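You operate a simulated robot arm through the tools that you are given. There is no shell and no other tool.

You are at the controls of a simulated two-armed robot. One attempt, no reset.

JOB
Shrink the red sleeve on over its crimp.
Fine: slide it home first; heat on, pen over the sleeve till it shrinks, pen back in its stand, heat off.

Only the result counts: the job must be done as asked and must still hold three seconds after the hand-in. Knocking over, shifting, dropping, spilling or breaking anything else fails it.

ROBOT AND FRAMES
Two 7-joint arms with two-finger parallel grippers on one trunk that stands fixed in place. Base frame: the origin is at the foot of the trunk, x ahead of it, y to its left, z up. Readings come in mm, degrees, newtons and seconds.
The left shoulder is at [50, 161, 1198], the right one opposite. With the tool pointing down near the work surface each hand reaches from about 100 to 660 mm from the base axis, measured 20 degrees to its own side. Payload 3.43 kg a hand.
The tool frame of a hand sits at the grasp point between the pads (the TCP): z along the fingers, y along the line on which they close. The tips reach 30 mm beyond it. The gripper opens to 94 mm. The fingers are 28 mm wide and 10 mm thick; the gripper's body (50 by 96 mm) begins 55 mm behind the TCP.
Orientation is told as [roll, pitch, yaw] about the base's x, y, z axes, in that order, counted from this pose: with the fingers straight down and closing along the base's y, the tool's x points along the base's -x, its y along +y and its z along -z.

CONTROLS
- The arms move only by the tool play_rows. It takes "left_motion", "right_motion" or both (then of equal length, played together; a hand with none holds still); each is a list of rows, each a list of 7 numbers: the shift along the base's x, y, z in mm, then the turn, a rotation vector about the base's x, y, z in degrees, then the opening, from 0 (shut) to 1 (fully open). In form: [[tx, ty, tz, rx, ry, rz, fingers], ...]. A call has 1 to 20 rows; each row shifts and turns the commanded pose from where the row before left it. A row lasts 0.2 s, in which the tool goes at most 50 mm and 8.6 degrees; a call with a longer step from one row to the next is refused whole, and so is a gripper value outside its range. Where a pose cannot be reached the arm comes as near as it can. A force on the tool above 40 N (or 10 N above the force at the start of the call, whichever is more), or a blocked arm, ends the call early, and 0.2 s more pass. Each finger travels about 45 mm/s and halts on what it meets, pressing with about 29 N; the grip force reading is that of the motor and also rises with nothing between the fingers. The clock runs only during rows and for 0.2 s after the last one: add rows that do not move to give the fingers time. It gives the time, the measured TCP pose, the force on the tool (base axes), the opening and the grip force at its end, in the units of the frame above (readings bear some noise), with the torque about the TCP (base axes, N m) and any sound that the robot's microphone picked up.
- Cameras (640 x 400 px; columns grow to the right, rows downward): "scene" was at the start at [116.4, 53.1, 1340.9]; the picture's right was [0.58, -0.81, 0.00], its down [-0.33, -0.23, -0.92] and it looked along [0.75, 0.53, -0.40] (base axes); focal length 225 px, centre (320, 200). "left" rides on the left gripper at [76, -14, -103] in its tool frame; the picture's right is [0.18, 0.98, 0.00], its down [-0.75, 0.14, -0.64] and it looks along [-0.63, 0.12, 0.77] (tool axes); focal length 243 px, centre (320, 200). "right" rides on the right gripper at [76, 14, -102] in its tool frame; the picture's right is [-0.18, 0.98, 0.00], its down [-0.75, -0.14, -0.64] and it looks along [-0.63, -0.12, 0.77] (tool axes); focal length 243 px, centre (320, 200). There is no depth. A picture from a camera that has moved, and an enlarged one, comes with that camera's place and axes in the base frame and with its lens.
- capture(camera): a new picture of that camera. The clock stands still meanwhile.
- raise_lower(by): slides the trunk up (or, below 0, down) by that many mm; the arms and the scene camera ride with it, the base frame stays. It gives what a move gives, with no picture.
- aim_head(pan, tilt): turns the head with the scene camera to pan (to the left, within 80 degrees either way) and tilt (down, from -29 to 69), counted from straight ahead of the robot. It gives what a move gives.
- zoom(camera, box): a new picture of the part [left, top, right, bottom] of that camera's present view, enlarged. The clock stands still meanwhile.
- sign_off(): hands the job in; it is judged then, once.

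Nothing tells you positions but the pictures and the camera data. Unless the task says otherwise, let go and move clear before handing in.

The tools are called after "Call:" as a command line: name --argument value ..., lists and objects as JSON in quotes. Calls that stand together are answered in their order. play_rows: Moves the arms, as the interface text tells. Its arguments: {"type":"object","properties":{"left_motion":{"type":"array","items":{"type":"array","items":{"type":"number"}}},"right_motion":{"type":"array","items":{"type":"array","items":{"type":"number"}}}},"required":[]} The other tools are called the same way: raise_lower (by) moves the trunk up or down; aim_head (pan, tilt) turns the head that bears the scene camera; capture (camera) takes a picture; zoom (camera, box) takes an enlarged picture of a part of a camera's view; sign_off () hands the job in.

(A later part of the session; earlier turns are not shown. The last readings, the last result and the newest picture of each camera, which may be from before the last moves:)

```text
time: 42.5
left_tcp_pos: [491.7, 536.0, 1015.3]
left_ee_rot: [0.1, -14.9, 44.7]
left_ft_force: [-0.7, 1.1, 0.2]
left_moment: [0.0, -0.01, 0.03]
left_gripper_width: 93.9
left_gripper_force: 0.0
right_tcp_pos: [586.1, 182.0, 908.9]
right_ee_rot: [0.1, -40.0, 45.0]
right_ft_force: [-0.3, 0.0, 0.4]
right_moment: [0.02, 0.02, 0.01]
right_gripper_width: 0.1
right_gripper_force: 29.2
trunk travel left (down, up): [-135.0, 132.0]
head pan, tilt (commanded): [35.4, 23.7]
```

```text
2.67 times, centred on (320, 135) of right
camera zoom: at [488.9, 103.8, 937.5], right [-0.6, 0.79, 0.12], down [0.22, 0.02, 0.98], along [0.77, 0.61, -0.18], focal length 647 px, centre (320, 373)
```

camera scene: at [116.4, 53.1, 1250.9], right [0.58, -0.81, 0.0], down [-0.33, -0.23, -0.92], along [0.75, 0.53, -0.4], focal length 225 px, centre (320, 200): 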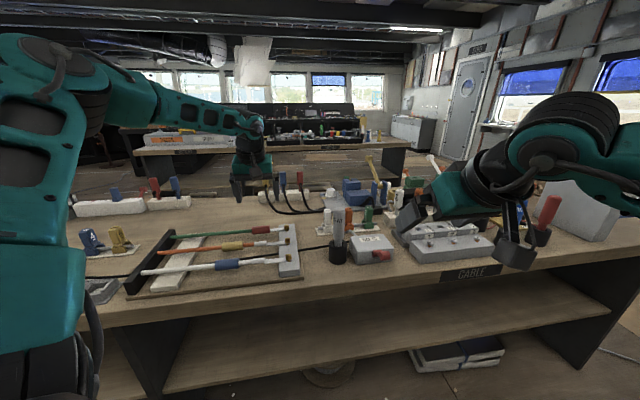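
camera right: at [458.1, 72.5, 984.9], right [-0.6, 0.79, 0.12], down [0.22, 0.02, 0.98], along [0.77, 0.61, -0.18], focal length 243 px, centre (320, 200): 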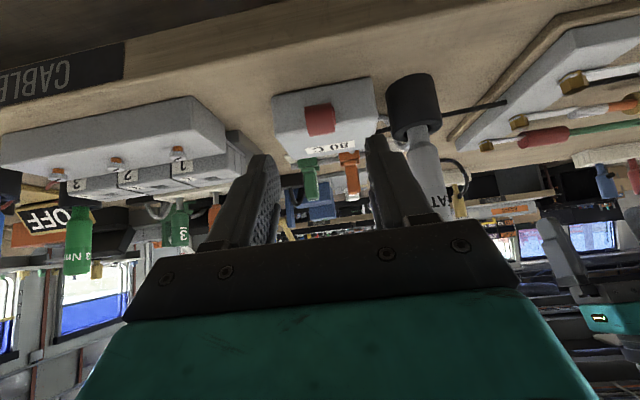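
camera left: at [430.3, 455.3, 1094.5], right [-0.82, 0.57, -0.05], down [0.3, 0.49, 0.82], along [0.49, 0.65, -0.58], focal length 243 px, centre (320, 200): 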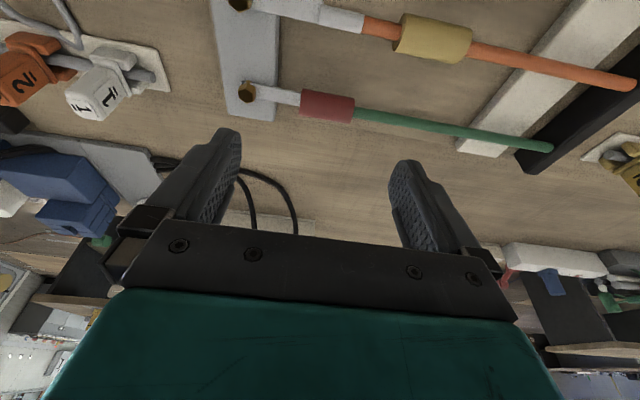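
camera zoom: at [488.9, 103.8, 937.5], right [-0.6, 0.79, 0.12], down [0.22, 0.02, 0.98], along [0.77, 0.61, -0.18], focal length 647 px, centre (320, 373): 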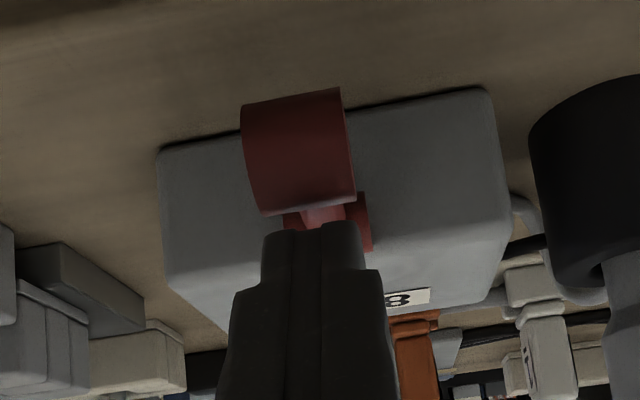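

The lever is following down with no resistance. I'll continue to the lower stop.

Call:
play_rows --right_motion '[[-1.2, -1.2, -4, 0, 0, 0, 0], [-1.2, -1.2, -4, 0, 0, 0, 0], [-1.2, -1.2, -3, 0, 0, 0, 0], [0, 0, 0, 0, 0, 0, 0]]'

Call:
zoom --camera "scene" --box '[340, 220, 420, 280]'

Call:
zoom --camera "right" --box '[200, 60, 440, 210]'

```text
time: 43.5
left_tcp_pos: [491.1, 536.2, 1014.3]
left_ee_rot: [0.1, -15.0, 44.7]
left_ft_force: [0.3, -0.4, 0.2]
left_moment: [0.0, 0.0, 0.03]
left_gripper_width: 94.1
left_gripper_force: 0.1
right_tcp_pos: [583.0, 180.7, 897.7]
right_ee_rot: [0.1, -40.1, 45.0]
right_ft_force: [-0.4, -0.1, 0.3]
right_moment: [-0.02, -0.04, -0.01]
right_gripper_width: 0.0
right_gripper_force: 29.1
trunk travel left (down, up): [-135.0, 132.0]
head pan, tilt (commanded): [35.4, 23.7]
```

```text
6.67 times, centred on (380, 250) of scene
camera zoom: at [116.4, 53.1, 1250.9], right [0.58, -0.81, 0.0], down [-0.33, -0.23, -0.92], along [0.75, 0.53, -0.4], focal length 1501 px, centre (-80, -133)
```

zoom: 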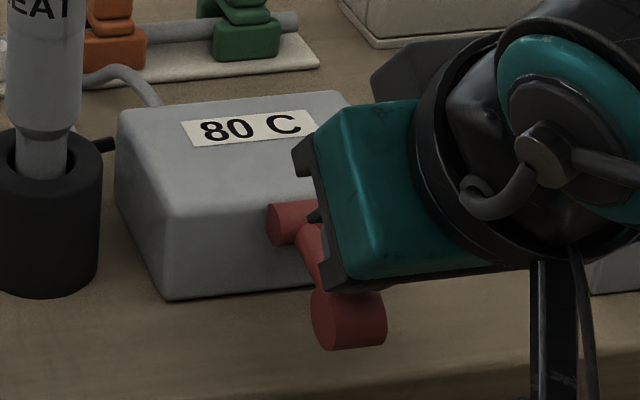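

```text
2.67 times, centred on (320, 135) of right
camera zoom: at [486.0, 100.0, 926.7], right [-0.6, 0.79, 0.12], down [0.22, 0.02, 0.98], along [0.77, 0.61, -0.18], focal length 647 px, centre (320, 373)
```

zoom: 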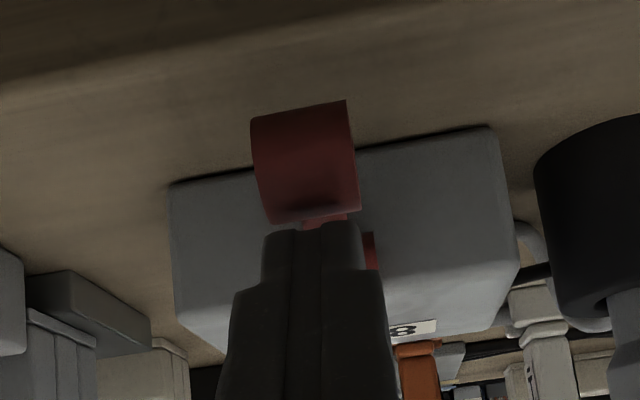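

Call:
play_rows --right_motion '[[-0.7, -0.7, -3, 0, 0, 0, 0], [-0.7, -0.7, -3, 0, 0, 0, 0], [0, 0, 0, 0, 0, 0, 0]]'

Call:
zoom --camera "scene" --box '[340, 220, 420, 280]'

Call:
zoom --camera "right" --box '[200, 60, 440, 210]'

```text
time: 44.2
left_tcp_pos: [492.0, 536.1, 1014.9]
left_ee_rot: [0.0, -14.9, 44.7]
left_ft_force: [0.1, -0.7, 0.7]
left_moment: [-0.01, 0.0, 0.01]
left_gripper_width: 94.3
left_gripper_force: 0.1
right_tcp_pos: [582.2, 177.1, 892.6]
right_ee_rot: [0.1, -39.9, 45.0]
right_ft_force: [0.0, 0.6, 0.2]
right_moment: [-0.02, 0.02, 0.02]
right_gripper_width: 0.0
right_gripper_force: 29.3
trunk travel left (down, up): [-135.0, 132.0]
head pan, tilt (commanded): [35.4, 23.7]
```

```text
6.67 times, centred on (380, 250) of scene
camera zoom: at [116.4, 53.1, 1250.9], right [0.58, -0.81, 0.0], down [-0.33, -0.23, -0.92], along [0.75, 0.53, -0.4], focal length 1501 px, centre (-80, -133)
```

zoom: 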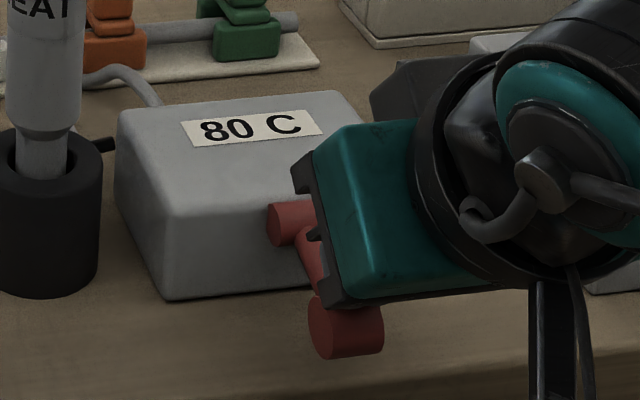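

```text
2.67 times, centred on (320, 135) of right
camera zoom: at [484.7, 99.2, 920.6], right [-0.6, 0.79, 0.12], down [0.22, 0.02, 0.98], along [0.77, 0.61, -0.18], focal length 647 px, centre (320, 373)
```

zoom: 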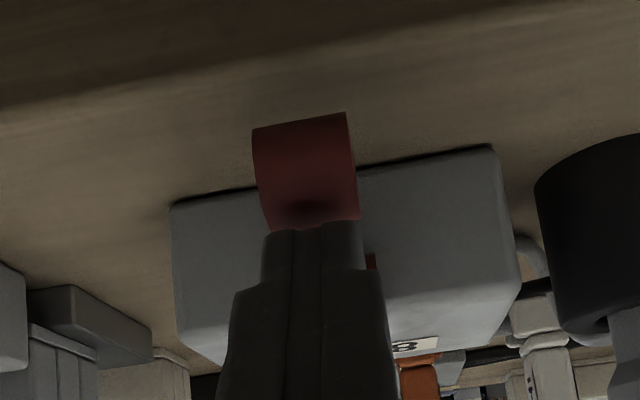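

Call:
play_rows --right_motion '[[-0.5, -0.5, -3, 0, 0, 0, 0], [-0.3, -0.3, -3, 0, 0, 0, 0], [0, 0, 0, 0, 0, 0, 0]]'

Call:
zoom --camera "scene" --box '[340, 220, 420, 280]'

```text
time: 45.0
left_tcp_pos: [491.3, 535.9, 1016.2]
left_ee_rot: [0.2, -14.9, 44.7]
left_ft_force: [0.2, -0.5, 0.5]
left_moment: [-0.04, -0.01, 0.01]
left_gripper_width: 94.1
left_gripper_force: 0.1
right_tcp_pos: [579.3, 176.3, 884.3]
right_ee_rot: [0.2, -40.0, 45.0]
right_ft_force: [-0.1, 0.0, 0.4]
right_moment: [0.01, 0.01, 0.01]
right_gripper_width: 0.3
right_gripper_force: 29.4
trunk travel left (down, up): [-135.0, 132.0]
head pan, tilt (commanded): [35.4, 23.7]
```

```text
6.67 times, centred on (380, 250) of scene
camera zoom: at [116.4, 53.1, 1250.9], right [0.58, -0.81, 0.0], down [-0.33, -0.23, -0.92], along [0.75, 0.53, -0.4], focal length 1501 px, centre (-80, -133)
```

zoom: 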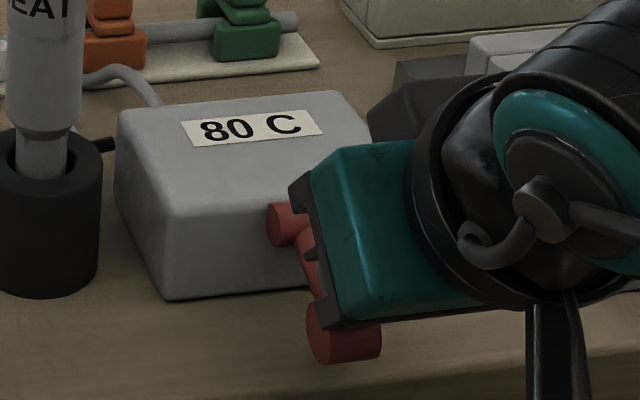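

Call:
play_rows --right_motion '[[0, 0, -2.5, 0, 0, 0, 0], [0, 0, -2.5, 0, 0, 0, 0], [0, 0, 0, 0, 0, 0, 0]]'

Call:
zoom --camera "scene" --box '[340, 220, 420, 280]'

Call:
zoom --camera "right" --box '[200, 60, 440, 210]'

```text
time: 45.9
left_tcp_pos: [490.4, 537.4, 1014.6]
left_ee_rot: [0.0, -15.1, 44.7]
left_ft_force: [0.6, 0.4, -0.3]
left_moment: [0.03, 0.01, 0.0]
left_gripper_width: 94.0
left_gripper_force: 0.1
right_tcp_pos: [578.8, 177.2, 882.1]
right_ee_rot: [0.1, -40.0, 44.9]
right_ft_force: [-0.1, -0.2, -0.7]
right_moment: [0.0, -0.01, 0.01]
right_gripper_width: 0.0
right_gripper_force: 28.5
trunk travel left (down, up): [-135.0, 132.0]
head pan, tilt (commanded): [35.4, 23.7]
```

```text
6.67 times, centred on (380, 250) of scene
camera zoom: at [116.4, 53.1, 1250.9], right [0.58, -0.81, 0.0], down [-0.33, -0.23, -0.92], along [0.75, 0.53, -0.4], focal length 1501 px, centre (-80, -133)
```

zoom: 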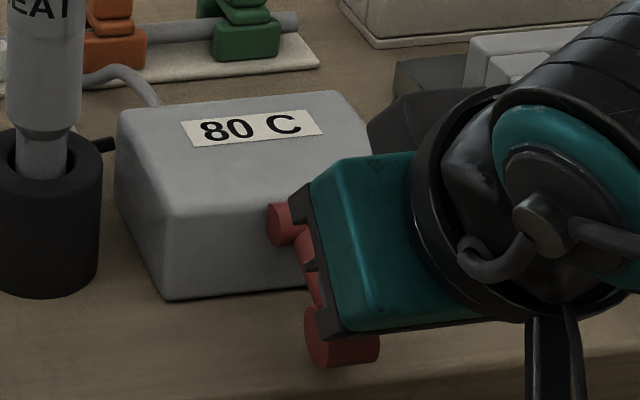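

```text
2.67 times, centred on (320, 135) of right
camera zoom: at [482.0, 97.8, 910.3], right [-0.6, 0.79, 0.12], down [0.22, 0.02, 0.98], along [0.77, 0.61, -0.18], focal length 647 px, centre (320, 373)
```

zoom: 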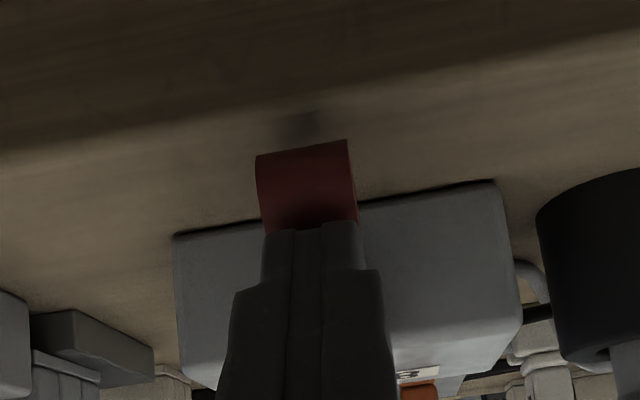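

Call:
play_rows --right_motion '[[0, 0, -2.5, 0, 0, 0, 0], [0, 0, -2.5, 0, 0, 0, 0], [0, 0, 0, 0, 0, 0, 0]]'

Call:
zoom --camera "scene" --box '[340, 220, 420, 280]'

Call:
zoom --camera "right" --box '[200, 60, 440, 210]'

```text
time: 46.6
left_tcp_pos: [489.9, 536.6, 1017.2]
left_ee_rot: [0.0, -15.1, 44.7]
left_ft_force: [0.2, 0.9, -0.1]
left_moment: [0.01, 0.03, 0.0]
left_gripper_width: 94.2
left_gripper_force: 0.0
right_tcp_pos: [579.4, 176.9, 877.9]
right_ee_rot: [0.0, -40.2, 45.0]
right_ft_force: [-5.9, -8.0, 11.3]
right_moment: [-0.08, 0.14, -0.09]
right_gripper_width: 0.2
right_gripper_force: 28.7
trunk travel left (down, up): [-135.0, 132.0]
head pan, tilt (commanded): [35.4, 23.7]
```

```text
6.67 times, centred on (380, 250) of scene
camera zoom: at [114.8, 52.1, 1251.3], right [0.58, -0.81, 0.0], down [-0.33, -0.23, -0.92], along [0.75, 0.53, -0.4], focal length 1501 px, centre (-80, -133)
```

zoom: 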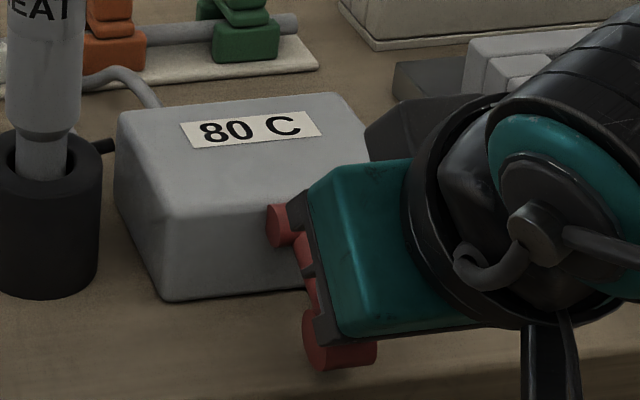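

```text
2.67 times, centred on (320, 135) of right
camera zoom: at [482.0, 98.1, 907.6], right [-0.6, 0.79, 0.12], down [0.21, 0.01, 0.98], along [0.77, 0.61, -0.18], focal length 647 px, centre (320, 373)
```

zoom: 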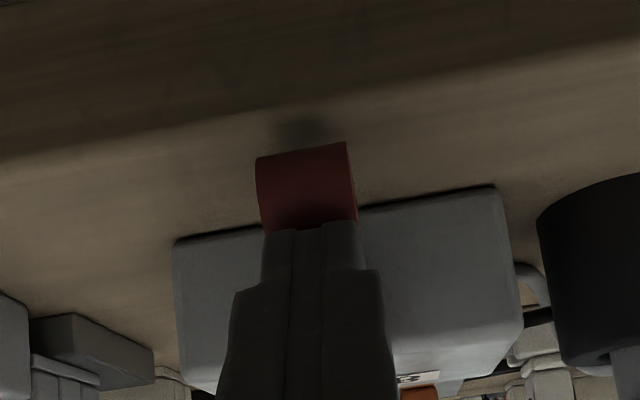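

The force rose (about 15 N) and the drum stopped moving, so the lever is at its lower stop. I'll withdraw the right hand and check the lever and any sign of heat.

Call:
play_rows --right_motion '[[0, 0, 8, 0, 0, 0, 0], [-5, -5, 15, 0, 0, 0, 0], [-20, -20, 20, 0, 0, 0, 0], [-25, -26, 20, 0, 0, 0, 0], [-25, -26, 20, 0, 0, 0, 0], [-25, -26, 20, 0, 0, 0, 0], [-25, -26, 20, 0, 0, 0, 0.3], [-25, -26, 0, 0, 0, 0, 0.6], [0, 0, 0, 0, 0, 0, 0.6]]'

Call:
zoom --camera "scene" --box '[310, 195, 430, 285]'

Call:
capture --camera "scene"

Call:
capture --camera "right"

```text
time: 48.6
left_tcp_pos: [490.8, 536.4, 1015.3]
left_ee_rot: [0.1, -15.0, 44.7]
left_ft_force: [0.5, -0.2, -1.0]
left_moment: [0.02, 0.0, 0.03]
left_gripper_width: 93.8
left_gripper_force: 0.0
right_tcp_pos: [429.9, 16.9, 999.0]
right_ee_rot: [0.1, -40.1, 45.0]
right_ft_force: [0.3, 0.2, 0.2]
right_moment: [0.0, -0.02, 0.03]
right_gripper_width: 56.5
right_gripper_force: 0.0
trunk travel left (down, up): [-135.0, 132.0]
head pan, tilt (commanded): [35.4, 23.7]
```

```text
4.44 times, centred on (370, 240) of scene
camera zoom: at [116.4, 53.1, 1250.9], right [0.58, -0.81, 0.0], down [-0.33, -0.23, -0.92], along [0.75, 0.53, -0.4], focal length 1001 px, centre (98, 22)
```

zoom: 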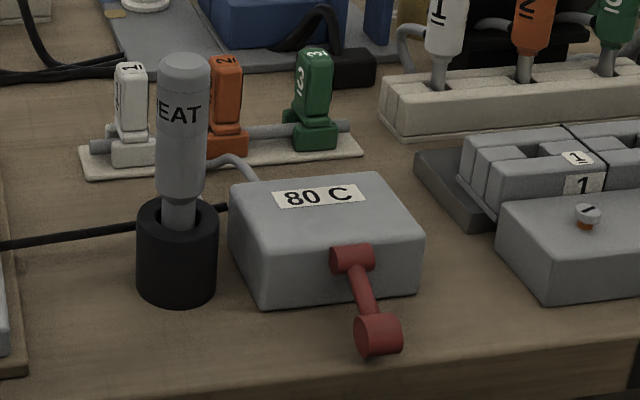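

```text
taken
camera scene: at [116.4, 53.1, 1250.9], right [0.58, -0.81, 0.0], down [-0.33, -0.23, -0.92], along [0.75, 0.53, -0.4], focal length 225 px, centre (320, 200)
```

scene: 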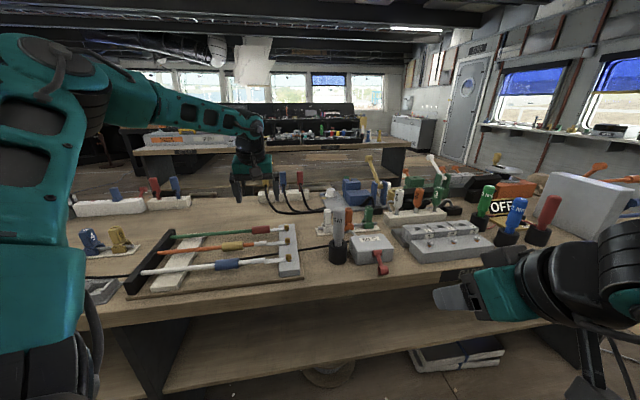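

```text
taken
camera right: at [333.6, -60.7, 1028.1], right [-0.6, 0.79, 0.12], down [0.22, 0.02, 0.98], along [0.77, 0.61, -0.18], focal length 243 px, centre (320, 200)
```

right: 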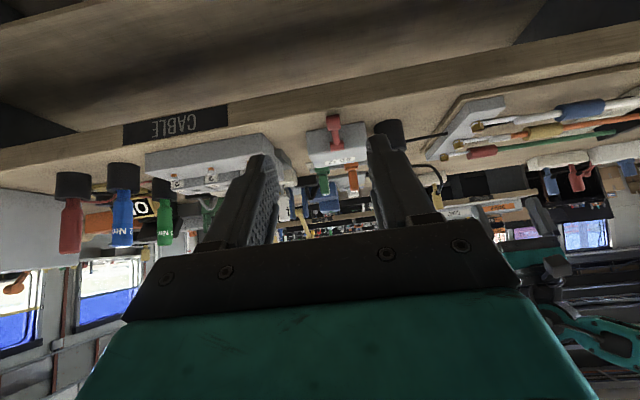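

The lever is clearly down at about -28° (it was +29°), so heat should be on. Next is the pen: I'll bring the left hand to a viewing pose in front of it.

Call:
play_rows --left_motion '[[-5, -25, 30, 0, 0, 0, 1], [0, -35, 20, 0, 0, 0, 1], [5, -35, 0, 0, 0, 0, 1], [5, -35, 0, 0, 0, 0, 0.8], [5, -35, 0, 0, 0, 0, 0.7], [5, -35, 0, 0, 0, 0, 0.65], [7, -35, 0, 0, 0, 0, 0.65], [7, -35, 0, 0, 0, 0, 0.65], [0, 0, 0, 0, 0, 0, 0.65]]'

Call:
capture --camera "left"

Call:
capture --camera "scene"

```text
time: 50.6
left_tcp_pos: [517.2, 267.4, 1064.5]
left_ee_rot: [0.1, -14.9, 44.7]
left_ft_force: [0.5, -0.6, 0.4]
left_moment: [-0.02, 0.0, -0.01]
left_gripper_width: 61.1
left_gripper_force: 0.2
right_tcp_pos: [430.8, 18.2, 999.3]
right_ee_rot: [0.2, -40.0, 45.0]
right_ft_force: [0.1, 0.1, -0.2]
right_moment: [-0.01, 0.0, 0.03]
right_gripper_width: 56.5
right_gripper_force: 0.0
trunk travel left (down, up): [-135.0, 132.0]
head pan, tilt (commanded): [35.4, 23.7]
```

```text
taken
camera left: at [454.7, 186.0, 1142.6], right [-0.82, 0.57, -0.05], down [0.3, 0.49, 0.82], along [0.49, 0.65, -0.58], focal length 243 px, centre (320, 200)
```

left: 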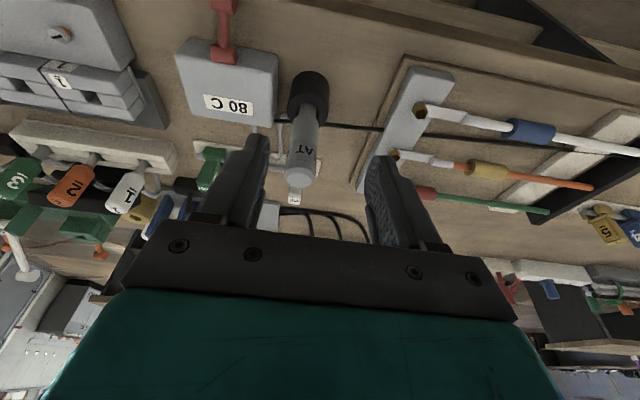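

```text
taken
camera scene: at [116.4, 53.1, 1250.9], right [0.58, -0.81, 0.0], down [-0.33, -0.23, -0.92], along [0.75, 0.53, -0.4], focal length 225 px, centre (320, 200)
```

scene: 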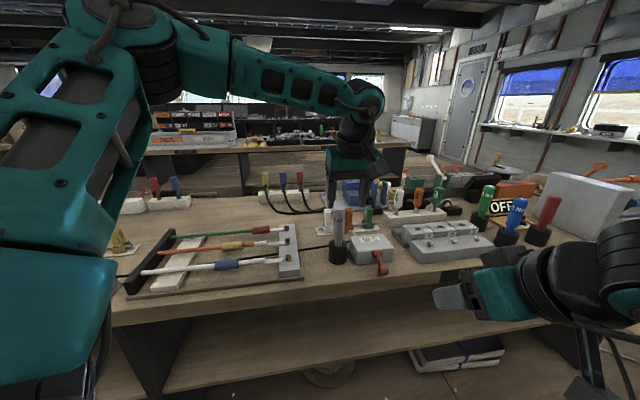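

Call:
zoom --camera "left" --box '[220, 60, 400, 205]'

Call:
zoom --camera "scene" --box '[310, 195, 390, 275]'

```text
2.76 times, centred on (310, 132) of left
camera zoom: at [454.7, 186.0, 1142.6], right [-0.82, 0.57, -0.05], down [0.3, 0.49, 0.82], along [0.49, 0.65, -0.58], focal length 669 px, centre (348, 386)
```

zoom: 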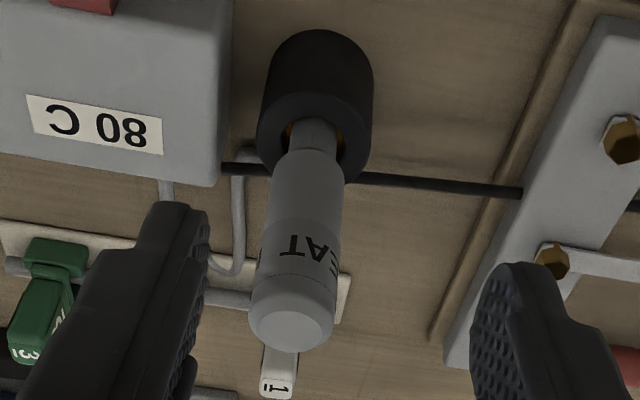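

```text
5.00 times, centred on (350, 235) of scene
camera zoom: at [116.4, 53.1, 1250.9], right [0.58, -0.81, 0.0], down [-0.33, -0.23, -0.92], along [0.75, 0.53, -0.4], focal length 1126 px, centre (170, 25)
```

zoom: 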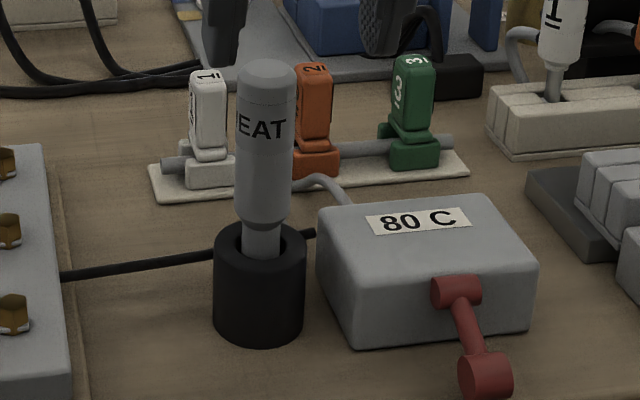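

An orange glow now shows inside the stand around the pen's neck, so heat is on. I make the pen axis (582, 320) with its top at z≈988, and the cable goes to the stand, not the pen. I'll move above the pen.

Call:
play_rows --left_motion '[[21.5, 17.5, 0, 0, 0, 0, 0.65], [21.5, 17.5, 0, 0, 0, 0, 0.65], [21.4, 17.6, 0, 0, 0, 0, 0.65], [0, 0, 0, 0, 0, 0, 0.65], [0, 0, 0, 0, 0, 0, 0.65]]'

Call:
capture --camera "left"

Call:
zoom --camera "scene" --box '[290, 130, 410, 280]'

```text
time: 51.9
left_tcp_pos: [583.3, 321.1, 1062.6]
left_ee_rot: [0.2, -15.0, 44.6]
left_ft_force: [0.2, -0.7, 1.1]
left_moment: [0.0, 0.01, 0.0]
left_gripper_width: 61.1
left_gripper_force: 0.1
right_tcp_pos: [431.6, 19.0, 997.8]
right_ee_rot: [0.1, -40.0, 45.1]
right_ft_force: [0.1, -0.4, 0.6]
right_moment: [-0.01, 0.02, 0.03]
right_gripper_width: 56.7
right_gripper_force: 0.1
trunk travel left (down, up): [-135.0, 132.0]
head pan, tilt (commanded): [35.4, 23.7]
```

```text
taken
camera left: at [520.8, 240.0, 1142.1], right [-0.82, 0.57, -0.05], down [0.3, 0.49, 0.82], along [0.49, 0.65, -0.58], focal length 243 px, centre (320, 200)
```

left: 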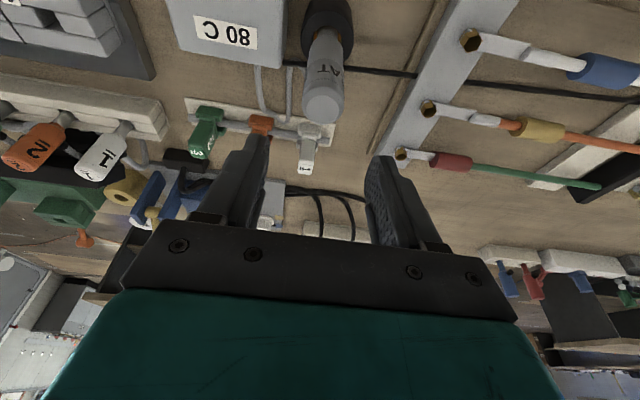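

```text
2.67 times, centred on (350, 205) of scene
camera zoom: at [116.4, 53.1, 1250.9], right [0.58, -0.81, 0.0], down [-0.33, -0.23, -0.92], along [0.75, 0.53, -0.4], focal length 600 px, centre (240, 187)
```

zoom: 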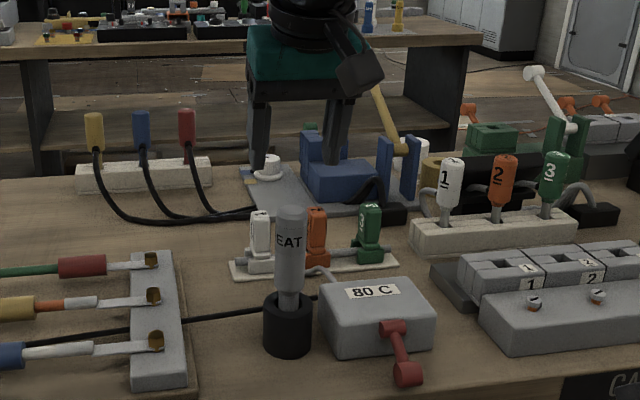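

Alignment over the pen agrees within 2 mm. I'll descend partway and check clearance.

Call:
play_rows --left_motion '[[-0.3, -0.3, -20, 0, 0, 0, 0.65], [0, 0, -20, 0, 0, 0, 0.65], [0, 0, -20, 0, 0, 0, 0.65], [0, 0, 0, 0, 0, 0, 0.65], [0, 0, 0, 0, 0, 0, 0.65]]'

Call:
zoom --camera "left" --box '[210, 60, 450, 250]'

Call:
zoom --camera "scene" --box '[310, 165, 400, 275]'

```text
time: 53.0
left_tcp_pos: [581.2, 321.9, 1003.1]
left_ee_rot: [0.2, -15.0, 44.7]
left_ft_force: [0.3, -0.2, -0.4]
left_moment: [-0.02, 0.0, 0.03]
left_gripper_width: 61.1
left_gripper_force: 0.0
right_tcp_pos: [431.3, 17.8, 999.2]
right_ee_rot: [0.1, -40.0, 45.1]
right_ft_force: [-0.2, -1.3, -0.2]
right_moment: [0.02, -0.01, 0.0]
right_gripper_width: 56.5
right_gripper_force: 0.2
trunk travel left (down, up): [-135.0, 132.0]
head pan, tilt (commanded): [35.4, 23.7]
```

```text
2.11 times, centred on (330, 155) of left
camera zoom: at [519.9, 241.0, 1082.2], right [-0.82, 0.57, -0.05], down [0.3, 0.49, 0.82], along [0.49, 0.65, -0.58], focal length 511 px, centre (299, 295)
```

zoom: 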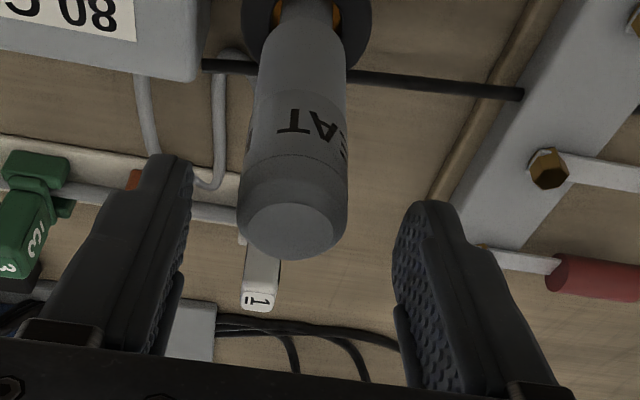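

```text
3.64 times, centred on (355, 220) of scene
camera zoom: at [116.4, 53.1, 1250.9], right [0.58, -0.81, 0.0], down [-0.33, -0.23, -0.92], along [0.75, 0.53, -0.4], focal length 819 px, centre (193, 127)
```

zoom: 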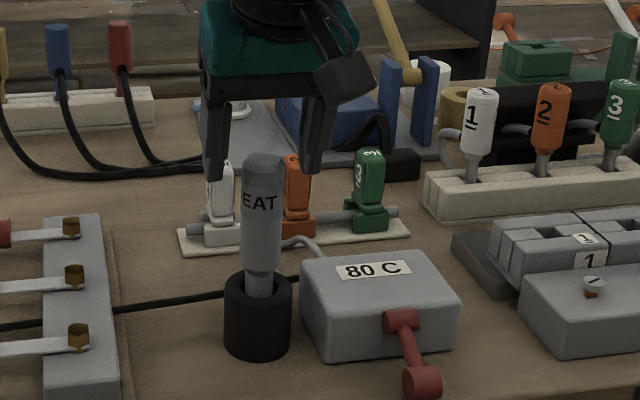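

Well centred. I'll descend to grasp height, close on the pen, and check the grip.

Call:
play_rows --left_motion '[[0.2, -0.2, -18, 0, 0, 0, 0.65], [0, 0, -18, 0, 0, 0, 0.65], [0, 0, -16, 0, 0, 0, 0.65], [0, 0, 0, 0, 0, 0, 0.65], [0, 0, 0, 0, 0, 0, 0.65]]'

Call:
zoom --camera "left" --box '[210, 60, 450, 250]'

Call:
zoom --camera "scene" --box '[310, 165, 400, 275]'

```text
time: 54.2
left_tcp_pos: [582.0, 321.3, 952.2]
left_ee_rot: [0.1, -15.0, 44.7]
left_ft_force: [-0.5, 0.5, 0.5]
left_moment: [0.0, 0.01, 0.03]
left_gripper_width: 61.0
left_gripper_force: 0.0
right_tcp_pos: [430.2, 19.1, 998.9]
right_ee_rot: [0.1, -40.0, 45.0]
right_ft_force: [0.9, -0.9, 0.1]
right_moment: [0.0, 0.01, 0.01]
right_gripper_width: 56.5
right_gripper_force: 0.2
trunk travel left (down, up): [-135.0, 132.0]
head pan, tilt (commanded): [35.4, 23.7]
```

```text
2.11 times, centred on (330, 155) of left
camera zoom: at [521.2, 240.5, 1030.5], right [-0.82, 0.57, -0.05], down [0.3, 0.49, 0.82], along [0.49, 0.65, -0.58], focal length 511 px, centre (299, 295)
```

zoom: 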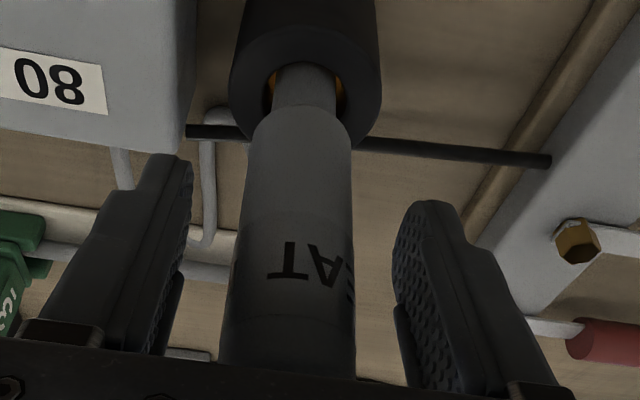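

```text
3.64 times, centred on (355, 220) of scene
camera zoom: at [116.4, 53.1, 1250.9], right [0.58, -0.81, 0.0], down [-0.33, -0.23, -0.92], along [0.75, 0.53, -0.4], focal length 819 px, centre (193, 127)
```

zoom: 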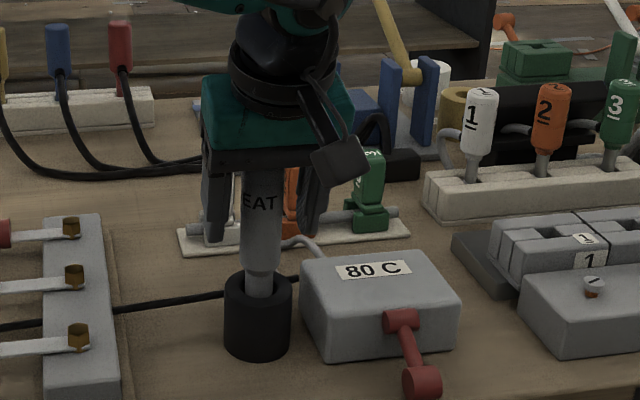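

Call:
play_rows --left_motion '[[0, 0, 0, 0, 0, 0, 0.5], [0, 0, 0, 0, 0, 0, 0.38], [0, 0, 0, 0, 0, 0, 0.28], [0, 0, 0, 0, 0, 0, 0.25], [0, 0, 0, 0, 0, 0, 0.25]]'

Call:
zoom --camera "left" --box '[210, 60, 450, 250]'

Call:
zoom --camera "scene" --box '[310, 165, 400, 275]'

```text
time: 55.5
left_tcp_pos: [582.9, 322.8, 951.4]
left_ee_rot: [0.1, -15.0, 44.8]
left_ft_force: [-0.1, 0.8, 0.1]
left_moment: [-0.08, 0.0, -0.02]
left_gripper_width: 35.8
left_gripper_force: 29.0
right_tcp_pos: [430.9, 17.6, 1000.0]
right_ee_rot: [0.1, -40.0, 45.0]
right_ft_force: [-0.5, 0.1, -0.6]
right_moment: [0.01, 0.03, 0.0]
right_gripper_width: 56.3
right_gripper_force: 0.1
trunk travel left (down, up): [-135.0, 132.0]
head pan, tilt (commanded): [35.4, 23.7]
```

```text
2.11 times, centred on (330, 155) of left
camera zoom: at [521.2, 240.4, 1030.7], right [-0.82, 0.57, -0.05], down [0.3, 0.49, 0.82], along [0.49, 0.65, -0.58], focal length 511 px, centre (299, 295)
```

zoom: 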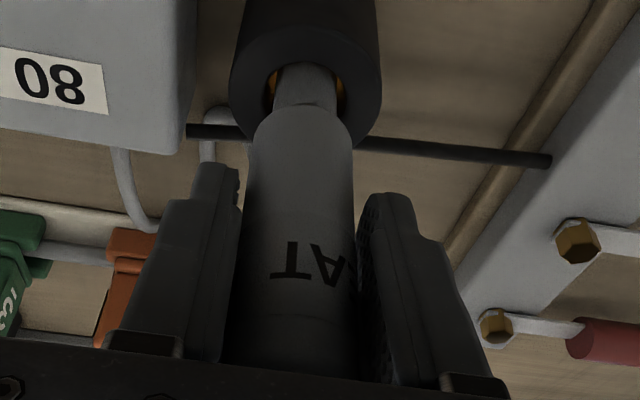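

```text
3.64 times, centred on (355, 220) of scene
camera zoom: at [116.4, 53.1, 1250.9], right [0.58, -0.81, 0.0], down [-0.33, -0.23, -0.92], along [0.75, 0.53, -0.4], focal length 819 px, centre (193, 127)
```

zoom: 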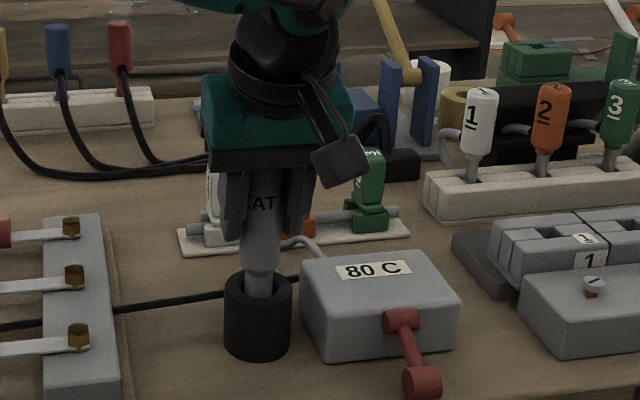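

The pen is gripped: width 35.8 mm, 29 N. The reference camera pose at the stand is [521.2, 240.4, 1030.7]. I'll lift straight up.

Call:
play_rows --left_motion '[[0, 0, 8, 0, 0, 0, 0.25], [0, 0, 12, 0, 0, 0, 0.25], [0, 0, 15, 0, 0, 0, 0.25], [0, 0, 15, 0, 0, 0, 0.25], [0, 0, 15, 0, 0, 0, 0.25], [0, 0, 15, 0, 0, 0, 0.25], [0, 0, 10, 0, 0, 0, 0.25], [0, 0, 0, 0, 0, 0, 0.25]]'

Call:
capture --camera "left"

Call:
zoom --camera "scene" --box '[290, 130, 410, 280]'

```text
time: 57.2
left_tcp_pos: [584.8, 321.2, 1041.5]
left_ee_rot: [0.0, -15.0, 44.7]
left_ft_force: [-0.1, 0.7, -1.8]
left_moment: [-0.01, -0.01, -0.03]
left_gripper_width: 35.6
left_gripper_force: 28.9
right_tcp_pos: [431.9, 17.6, 999.5]
right_ee_rot: [0.0, -40.0, 45.0]
right_ft_force: [0.7, -0.6, -0.4]
right_moment: [0.02, 0.03, -0.01]
right_gripper_width: 56.1
right_gripper_force: 0.1
trunk travel left (down, up): [-135.0, 132.0]
head pan, tilt (commanded): [35.4, 23.7]
```

```text
taken
camera left: at [522.3, 240.1, 1120.4], right [-0.82, 0.57, -0.05], down [0.3, 0.5, 0.82], along [0.49, 0.65, -0.58], focal length 243 px, centre (320, 200)
```

left: 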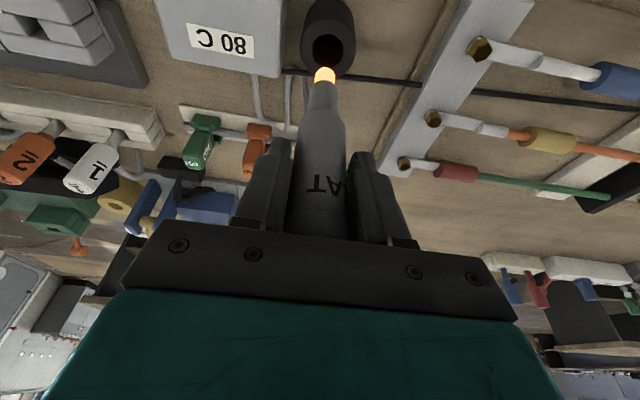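

```text
2.67 times, centred on (350, 205) of scene
camera zoom: at [116.6, 53.2, 1250.9], right [0.58, -0.81, 0.0], down [-0.33, -0.23, -0.92], along [0.75, 0.53, -0.4], focal length 600 px, centre (240, 187)
```

zoom: 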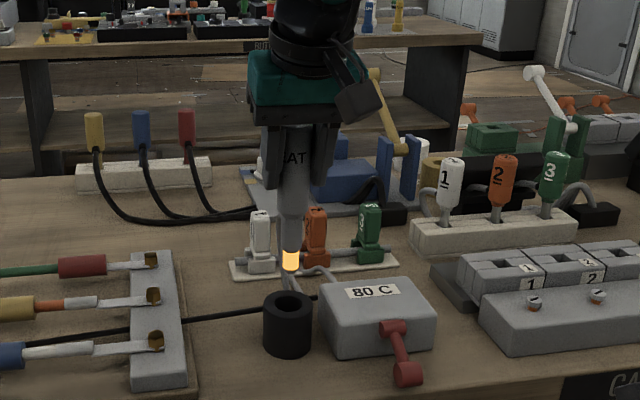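

The pen's tip glows orange, so heat is definitely on. The tip is about 120 mm below the TCP. I'll carry it at a safe height to above the red sleeve at about (520, 577).

Call:
play_rows --left_motion '[[0, 0, 15, 0, 0, 0, 0.25], [-5, 20, 10, 0, 0, 0, 0.25], [-8, 33, 0, 0, 0, 0, 0.25], [-8, 33, 0, 0, 0, 0, 0.25], [-8, 33, 0, 0, 0, 0, 0.25], [-8, 33, 0, 0, 0, 0, 0.25], [-8, 33, 0, 0, 0, 0, 0.25], [-8, 33, 0, 0, 0, 0, 0.25], [-6, 25, 0, 0, 0, 0, 0.25], [0, 0, 0, 0, 0, 0, 0.25]]'

Call:
capture --camera "left"

Call:
zoom --camera "scene" --box '[180, 140, 340, 270]'

```text
time: 59.5
left_tcp_pos: [525.0, 566.3, 1064.8]
left_ee_rot: [0.0, -15.0, 44.7]
left_ft_force: [0.7, -0.9, -1.3]
left_moment: [0.0, 0.03, 0.03]
left_gripper_width: 35.7
left_gripper_force: 28.7
right_tcp_pos: [430.5, 18.4, 999.0]
right_ee_rot: [0.2, -39.9, 45.1]
right_ft_force: [0.4, -0.4, 0.0]
right_moment: [0.04, 0.0, 0.0]
right_gripper_width: 56.5
right_gripper_force: 0.2
trunk travel left (down, up): [-135.0, 132.0]
head pan, tilt (commanded): [35.4, 23.7]
```

```text
taken
camera left: at [463.7, 485.2, 1144.7], right [-0.82, 0.57, -0.05], down [0.3, 0.5, 0.81], along [0.49, 0.65, -0.58], focal length 243 px, centre (320, 200)
```

left: 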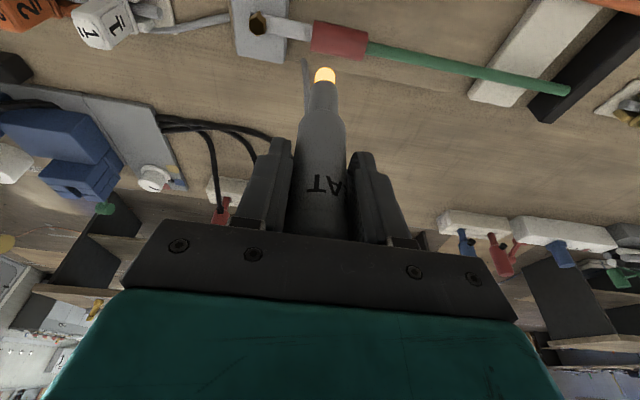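

```text
3.08 times, centred on (260, 205) of scene
camera zoom: at [116.5, 53.2, 1250.9], right [0.58, -0.81, 0.0], down [-0.33, -0.23, -0.92], along [0.75, 0.53, -0.4], focal length 693 px, centre (505, 185)
```

zoom: 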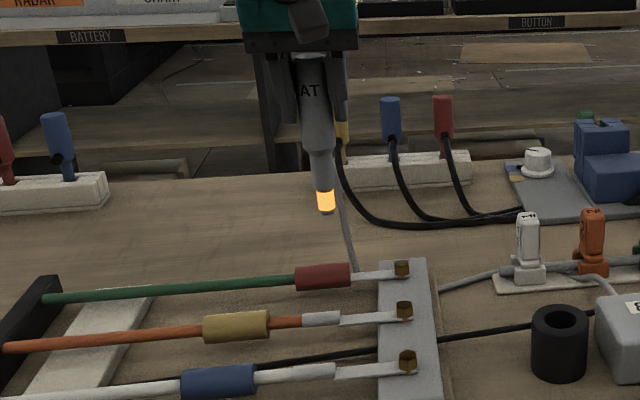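

The glowing tip is near the sleeve. A thin cable trails from the pen back to its box, but it looks slack. I'll correct by about 11 mm and lower to a 25 mm gap.

Call:
play_rows --left_motion '[[-2.1, 5.5, -5, 0, 0, 0, 0.25], [-2.1, 5.4, -10, 0, 0, 0, 0.25], [0, 0, -12, 0, 0, 0, 0.25], [0, 0, -12, 0, 0, 0, 0.25], [0, 0, 0, 0, 0, 0, 0.25]]'

Call:
zoom --camera "left" --box '[230, 0, 430, 150]'

Call:
zoom --camera "scene" --box '[210, 180, 310, 255]'

```text
time: 60.6
left_tcp_pos: [521.1, 575.8, 1026.6]
left_ee_rot: [0.1, -15.0, 44.7]
left_ft_force: [-0.6, 0.2, -1.4]
left_moment: [0.0, 0.02, 0.02]
left_gripper_width: 35.9
left_gripper_force: 29.0
right_tcp_pos: [431.4, 18.0, 999.4]
right_ee_rot: [0.1, -40.0, 45.0]
right_ft_force: [0.1, -0.8, 0.0]
right_moment: [0.05, -0.04, 0.0]
right_gripper_width: 56.4
right_gripper_force: 0.0
trunk travel left (down, up): [-135.0, 132.0]
head pan, tilt (commanded): [35.4, 23.7]
```

```text
2.67 times, centred on (330, 75) of left
camera zoom: at [459.0, 493.8, 1105.5], right [-0.82, 0.57, -0.05], down [0.3, 0.49, 0.82], along [0.49, 0.65, -0.58], focal length 647 px, centre (293, 533)
```

zoom: 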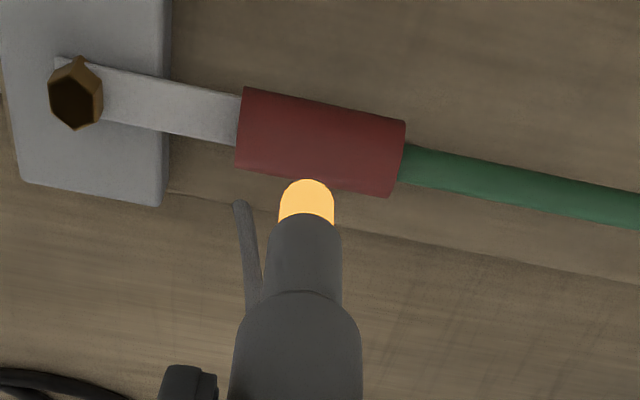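

```text
5.33 times, centred on (260, 218) of scene
camera zoom: at [116.5, 53.2, 1250.9], right [0.58, -0.81, 0.0], down [-0.33, -0.23, -0.92], along [0.75, 0.53, -0.4], focal length 1201 px, centre (640, 107)
```

zoom: 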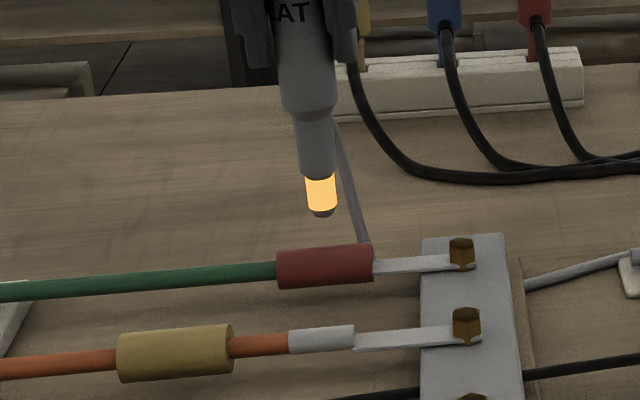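

The tip is within 3 mm of the sleeve's centre with a gap of about 23 mm. I'll lower to roughly 11 mm and hold, watching the sleeve.

Call:
play_rows --left_motion '[[-0.4, 1.8, -4, 0, 0, 0, 0.25], [-0.3, 1.7, -4, 0, 0, 0, 0.25], [0, 0, -4, 0, 0, 0, 0.25], [0, 0, 0, 0, 0, 0, 0.25], [0, 0, 0, 0, 0, 0, 0.25], [0, 0, 0, 0, 0, 0, 0.25], [0, 0, 0, 0, 0, 0, 0.25]]'

Call:
zoom --camera "left" --box '[230, 0, 430, 150]'

Call:
zoom --camera "scene" --box '[210, 180, 310, 255]'

```text
time: 62.2
left_tcp_pos: [519.2, 579.5, 1015.6]
left_ee_rot: [0.1, -15.0, 44.7]
left_ft_force: [-0.3, 0.0, -2.2]
left_moment: [-0.01, 0.03, 0.0]
left_gripper_width: 35.5
left_gripper_force: 29.1
right_tcp_pos: [430.9, 18.5, 998.9]
right_ee_rot: [0.1, -40.1, 45.0]
right_ft_force: [0.7, -0.4, -0.4]
right_moment: [0.02, -0.02, -0.01]
right_gripper_width: 56.3
right_gripper_force: 0.0
trunk travel left (down, up): [-135.0, 132.0]
head pan, tilt (commanded): [35.4, 23.7]
```

```text
2.67 times, centred on (330, 75) of left
camera zoom: at [458.6, 497.5, 1094.5], right [-0.82, 0.57, -0.05], down [0.3, 0.49, 0.82], along [0.49, 0.65, -0.58], focal length 647 px, centre (293, 533)
```

zoom: 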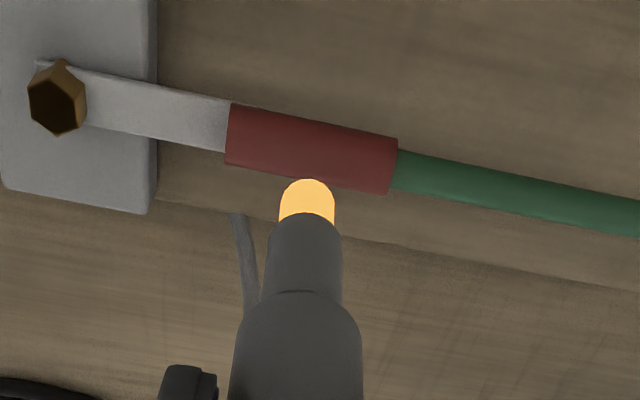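

```text
5.33 times, centred on (260, 218) of scene
camera zoom: at [116.6, 53.3, 1250.9], right [0.58, -0.81, 0.0], down [-0.33, -0.23, -0.92], along [0.75, 0.53, -0.4], focal length 1201 px, centre (640, 107)
```

zoom: 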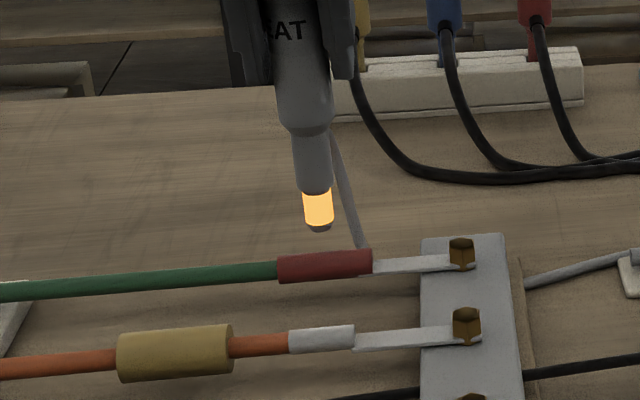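

The sleeve is already shrinking. I'll hold a bit longer and check again.

Call:
play_rows --left_motion '[[0, 0, 0, 0, 0, 0, 0.25], [0, 0, 0, 0, 0, 0, 0.25], [0, 0, 0, 0, 0, 0, 0.25]]'

Call:
zoom --camera "left" --box '[230, 0, 430, 150]'

Call:
zoom --camera "scene" --box '[210, 180, 310, 255]'

```text
time: 63.0
left_tcp_pos: [519.0, 579.4, 1015.2]
left_ee_rot: [0.1, -15.0, 44.7]
left_ft_force: [0.3, -0.4, -1.8]
left_moment: [-0.01, -0.01, 0.01]
left_gripper_width: 35.7
left_gripper_force: 28.9
right_tcp_pos: [431.3, 19.2, 998.2]
right_ee_rot: [0.0, -40.0, 44.9]
right_ft_force: [-0.5, -0.2, 0.6]
right_moment: [0.01, 0.01, 0.03]
right_gripper_width: 56.7
right_gripper_force: 0.1
trunk travel left (down, up): [-135.0, 132.0]
head pan, tilt (commanded): [35.4, 23.7]
```

```text
2.67 times, centred on (330, 75) of left
camera zoom: at [458.6, 497.5, 1094.5], right [-0.82, 0.57, -0.05], down [0.3, 0.49, 0.82], along [0.49, 0.65, -0.58], focal length 647 px, centre (293, 533)
```

zoom: 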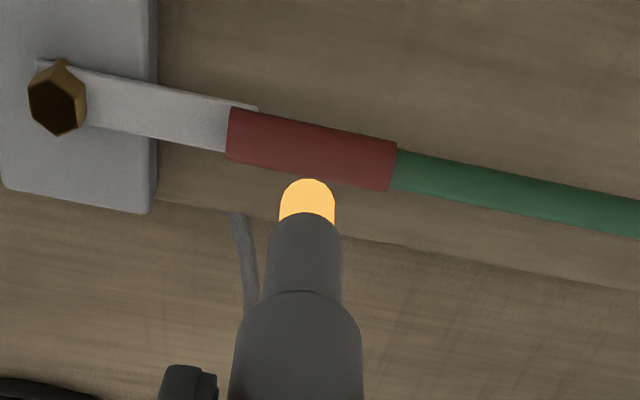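

```text
5.33 times, centred on (260, 218) of scene
camera zoom: at [116.6, 53.3, 1250.9], right [0.58, -0.81, 0.0], down [-0.33, -0.23, -0.92], along [0.75, 0.53, -0.4], focal length 1201 px, centre (640, 107)
```

zoom: 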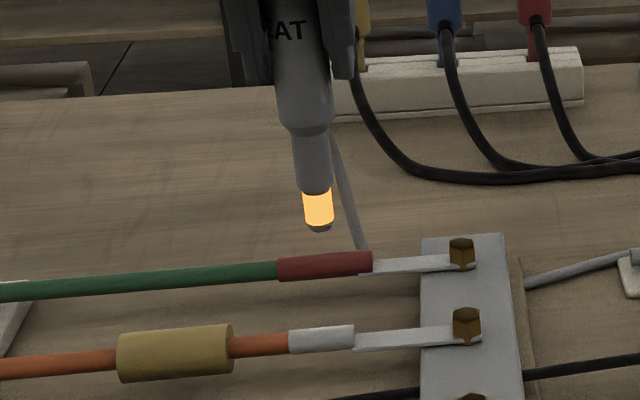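

Call:
play_rows --left_motion '[[0, 0, 0, 0, 0, 0, 0.25], [0, 0, 0, 0, 0, 0, 0.25]]'

Call:
zoom --camera "left" --box '[230, 0, 430, 150]'

Call:
zoom --camera "scene" --box '[210, 180, 310, 255]'

```text
time: 63.6
left_tcp_pos: [519.1, 578.3, 1015.5]
left_ee_rot: [0.1, -15.1, 44.8]
left_ft_force: [-0.3, 1.2, -1.7]
left_moment: [0.01, 0.02, 0.0]
left_gripper_width: 35.5
left_gripper_force: 28.9
right_tcp_pos: [431.4, 18.8, 1000.1]
right_ee_rot: [0.1, -40.0, 45.0]
right_ft_force: [0.2, -1.2, 0.1]
right_moment: [-0.02, -0.01, -0.03]
right_gripper_width: 56.5
right_gripper_force: 0.0
trunk travel left (down, up): [-135.0, 132.0]
head pan, tilt (commanded): [35.4, 23.7]
```

```text
2.67 times, centred on (330, 75) of left
camera zoom: at [458.6, 497.5, 1094.5], right [-0.82, 0.57, -0.05], down [0.3, 0.49, 0.82], along [0.49, 0.65, -0.58], focal length 647 px, centre (293, 533)
```

zoom: 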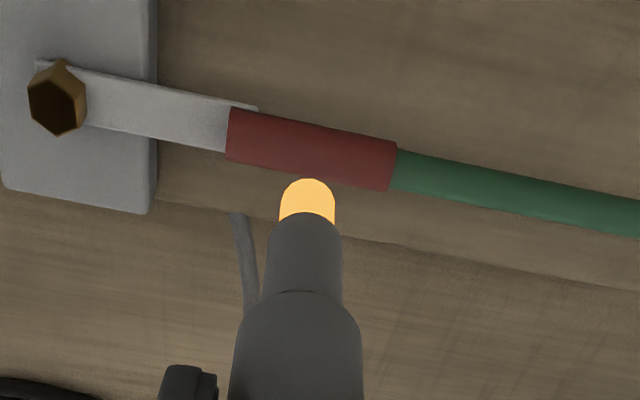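

```text
5.33 times, centred on (260, 218) of scene
camera zoom: at [116.6, 53.3, 1250.9], right [0.58, -0.81, 0.0], down [-0.33, -0.23, -0.92], along [0.75, 0.53, -0.4], focal length 1201 px, centre (640, 107)
```

zoom: 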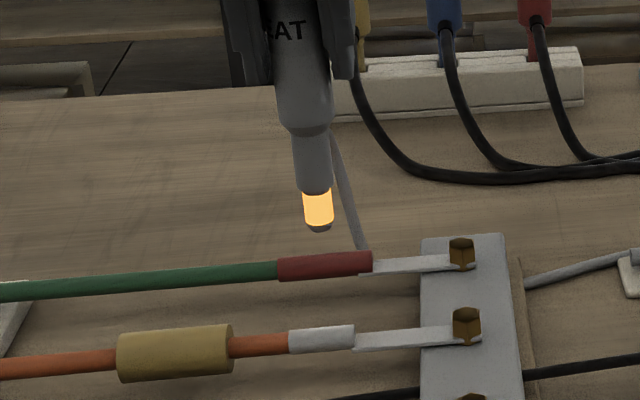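

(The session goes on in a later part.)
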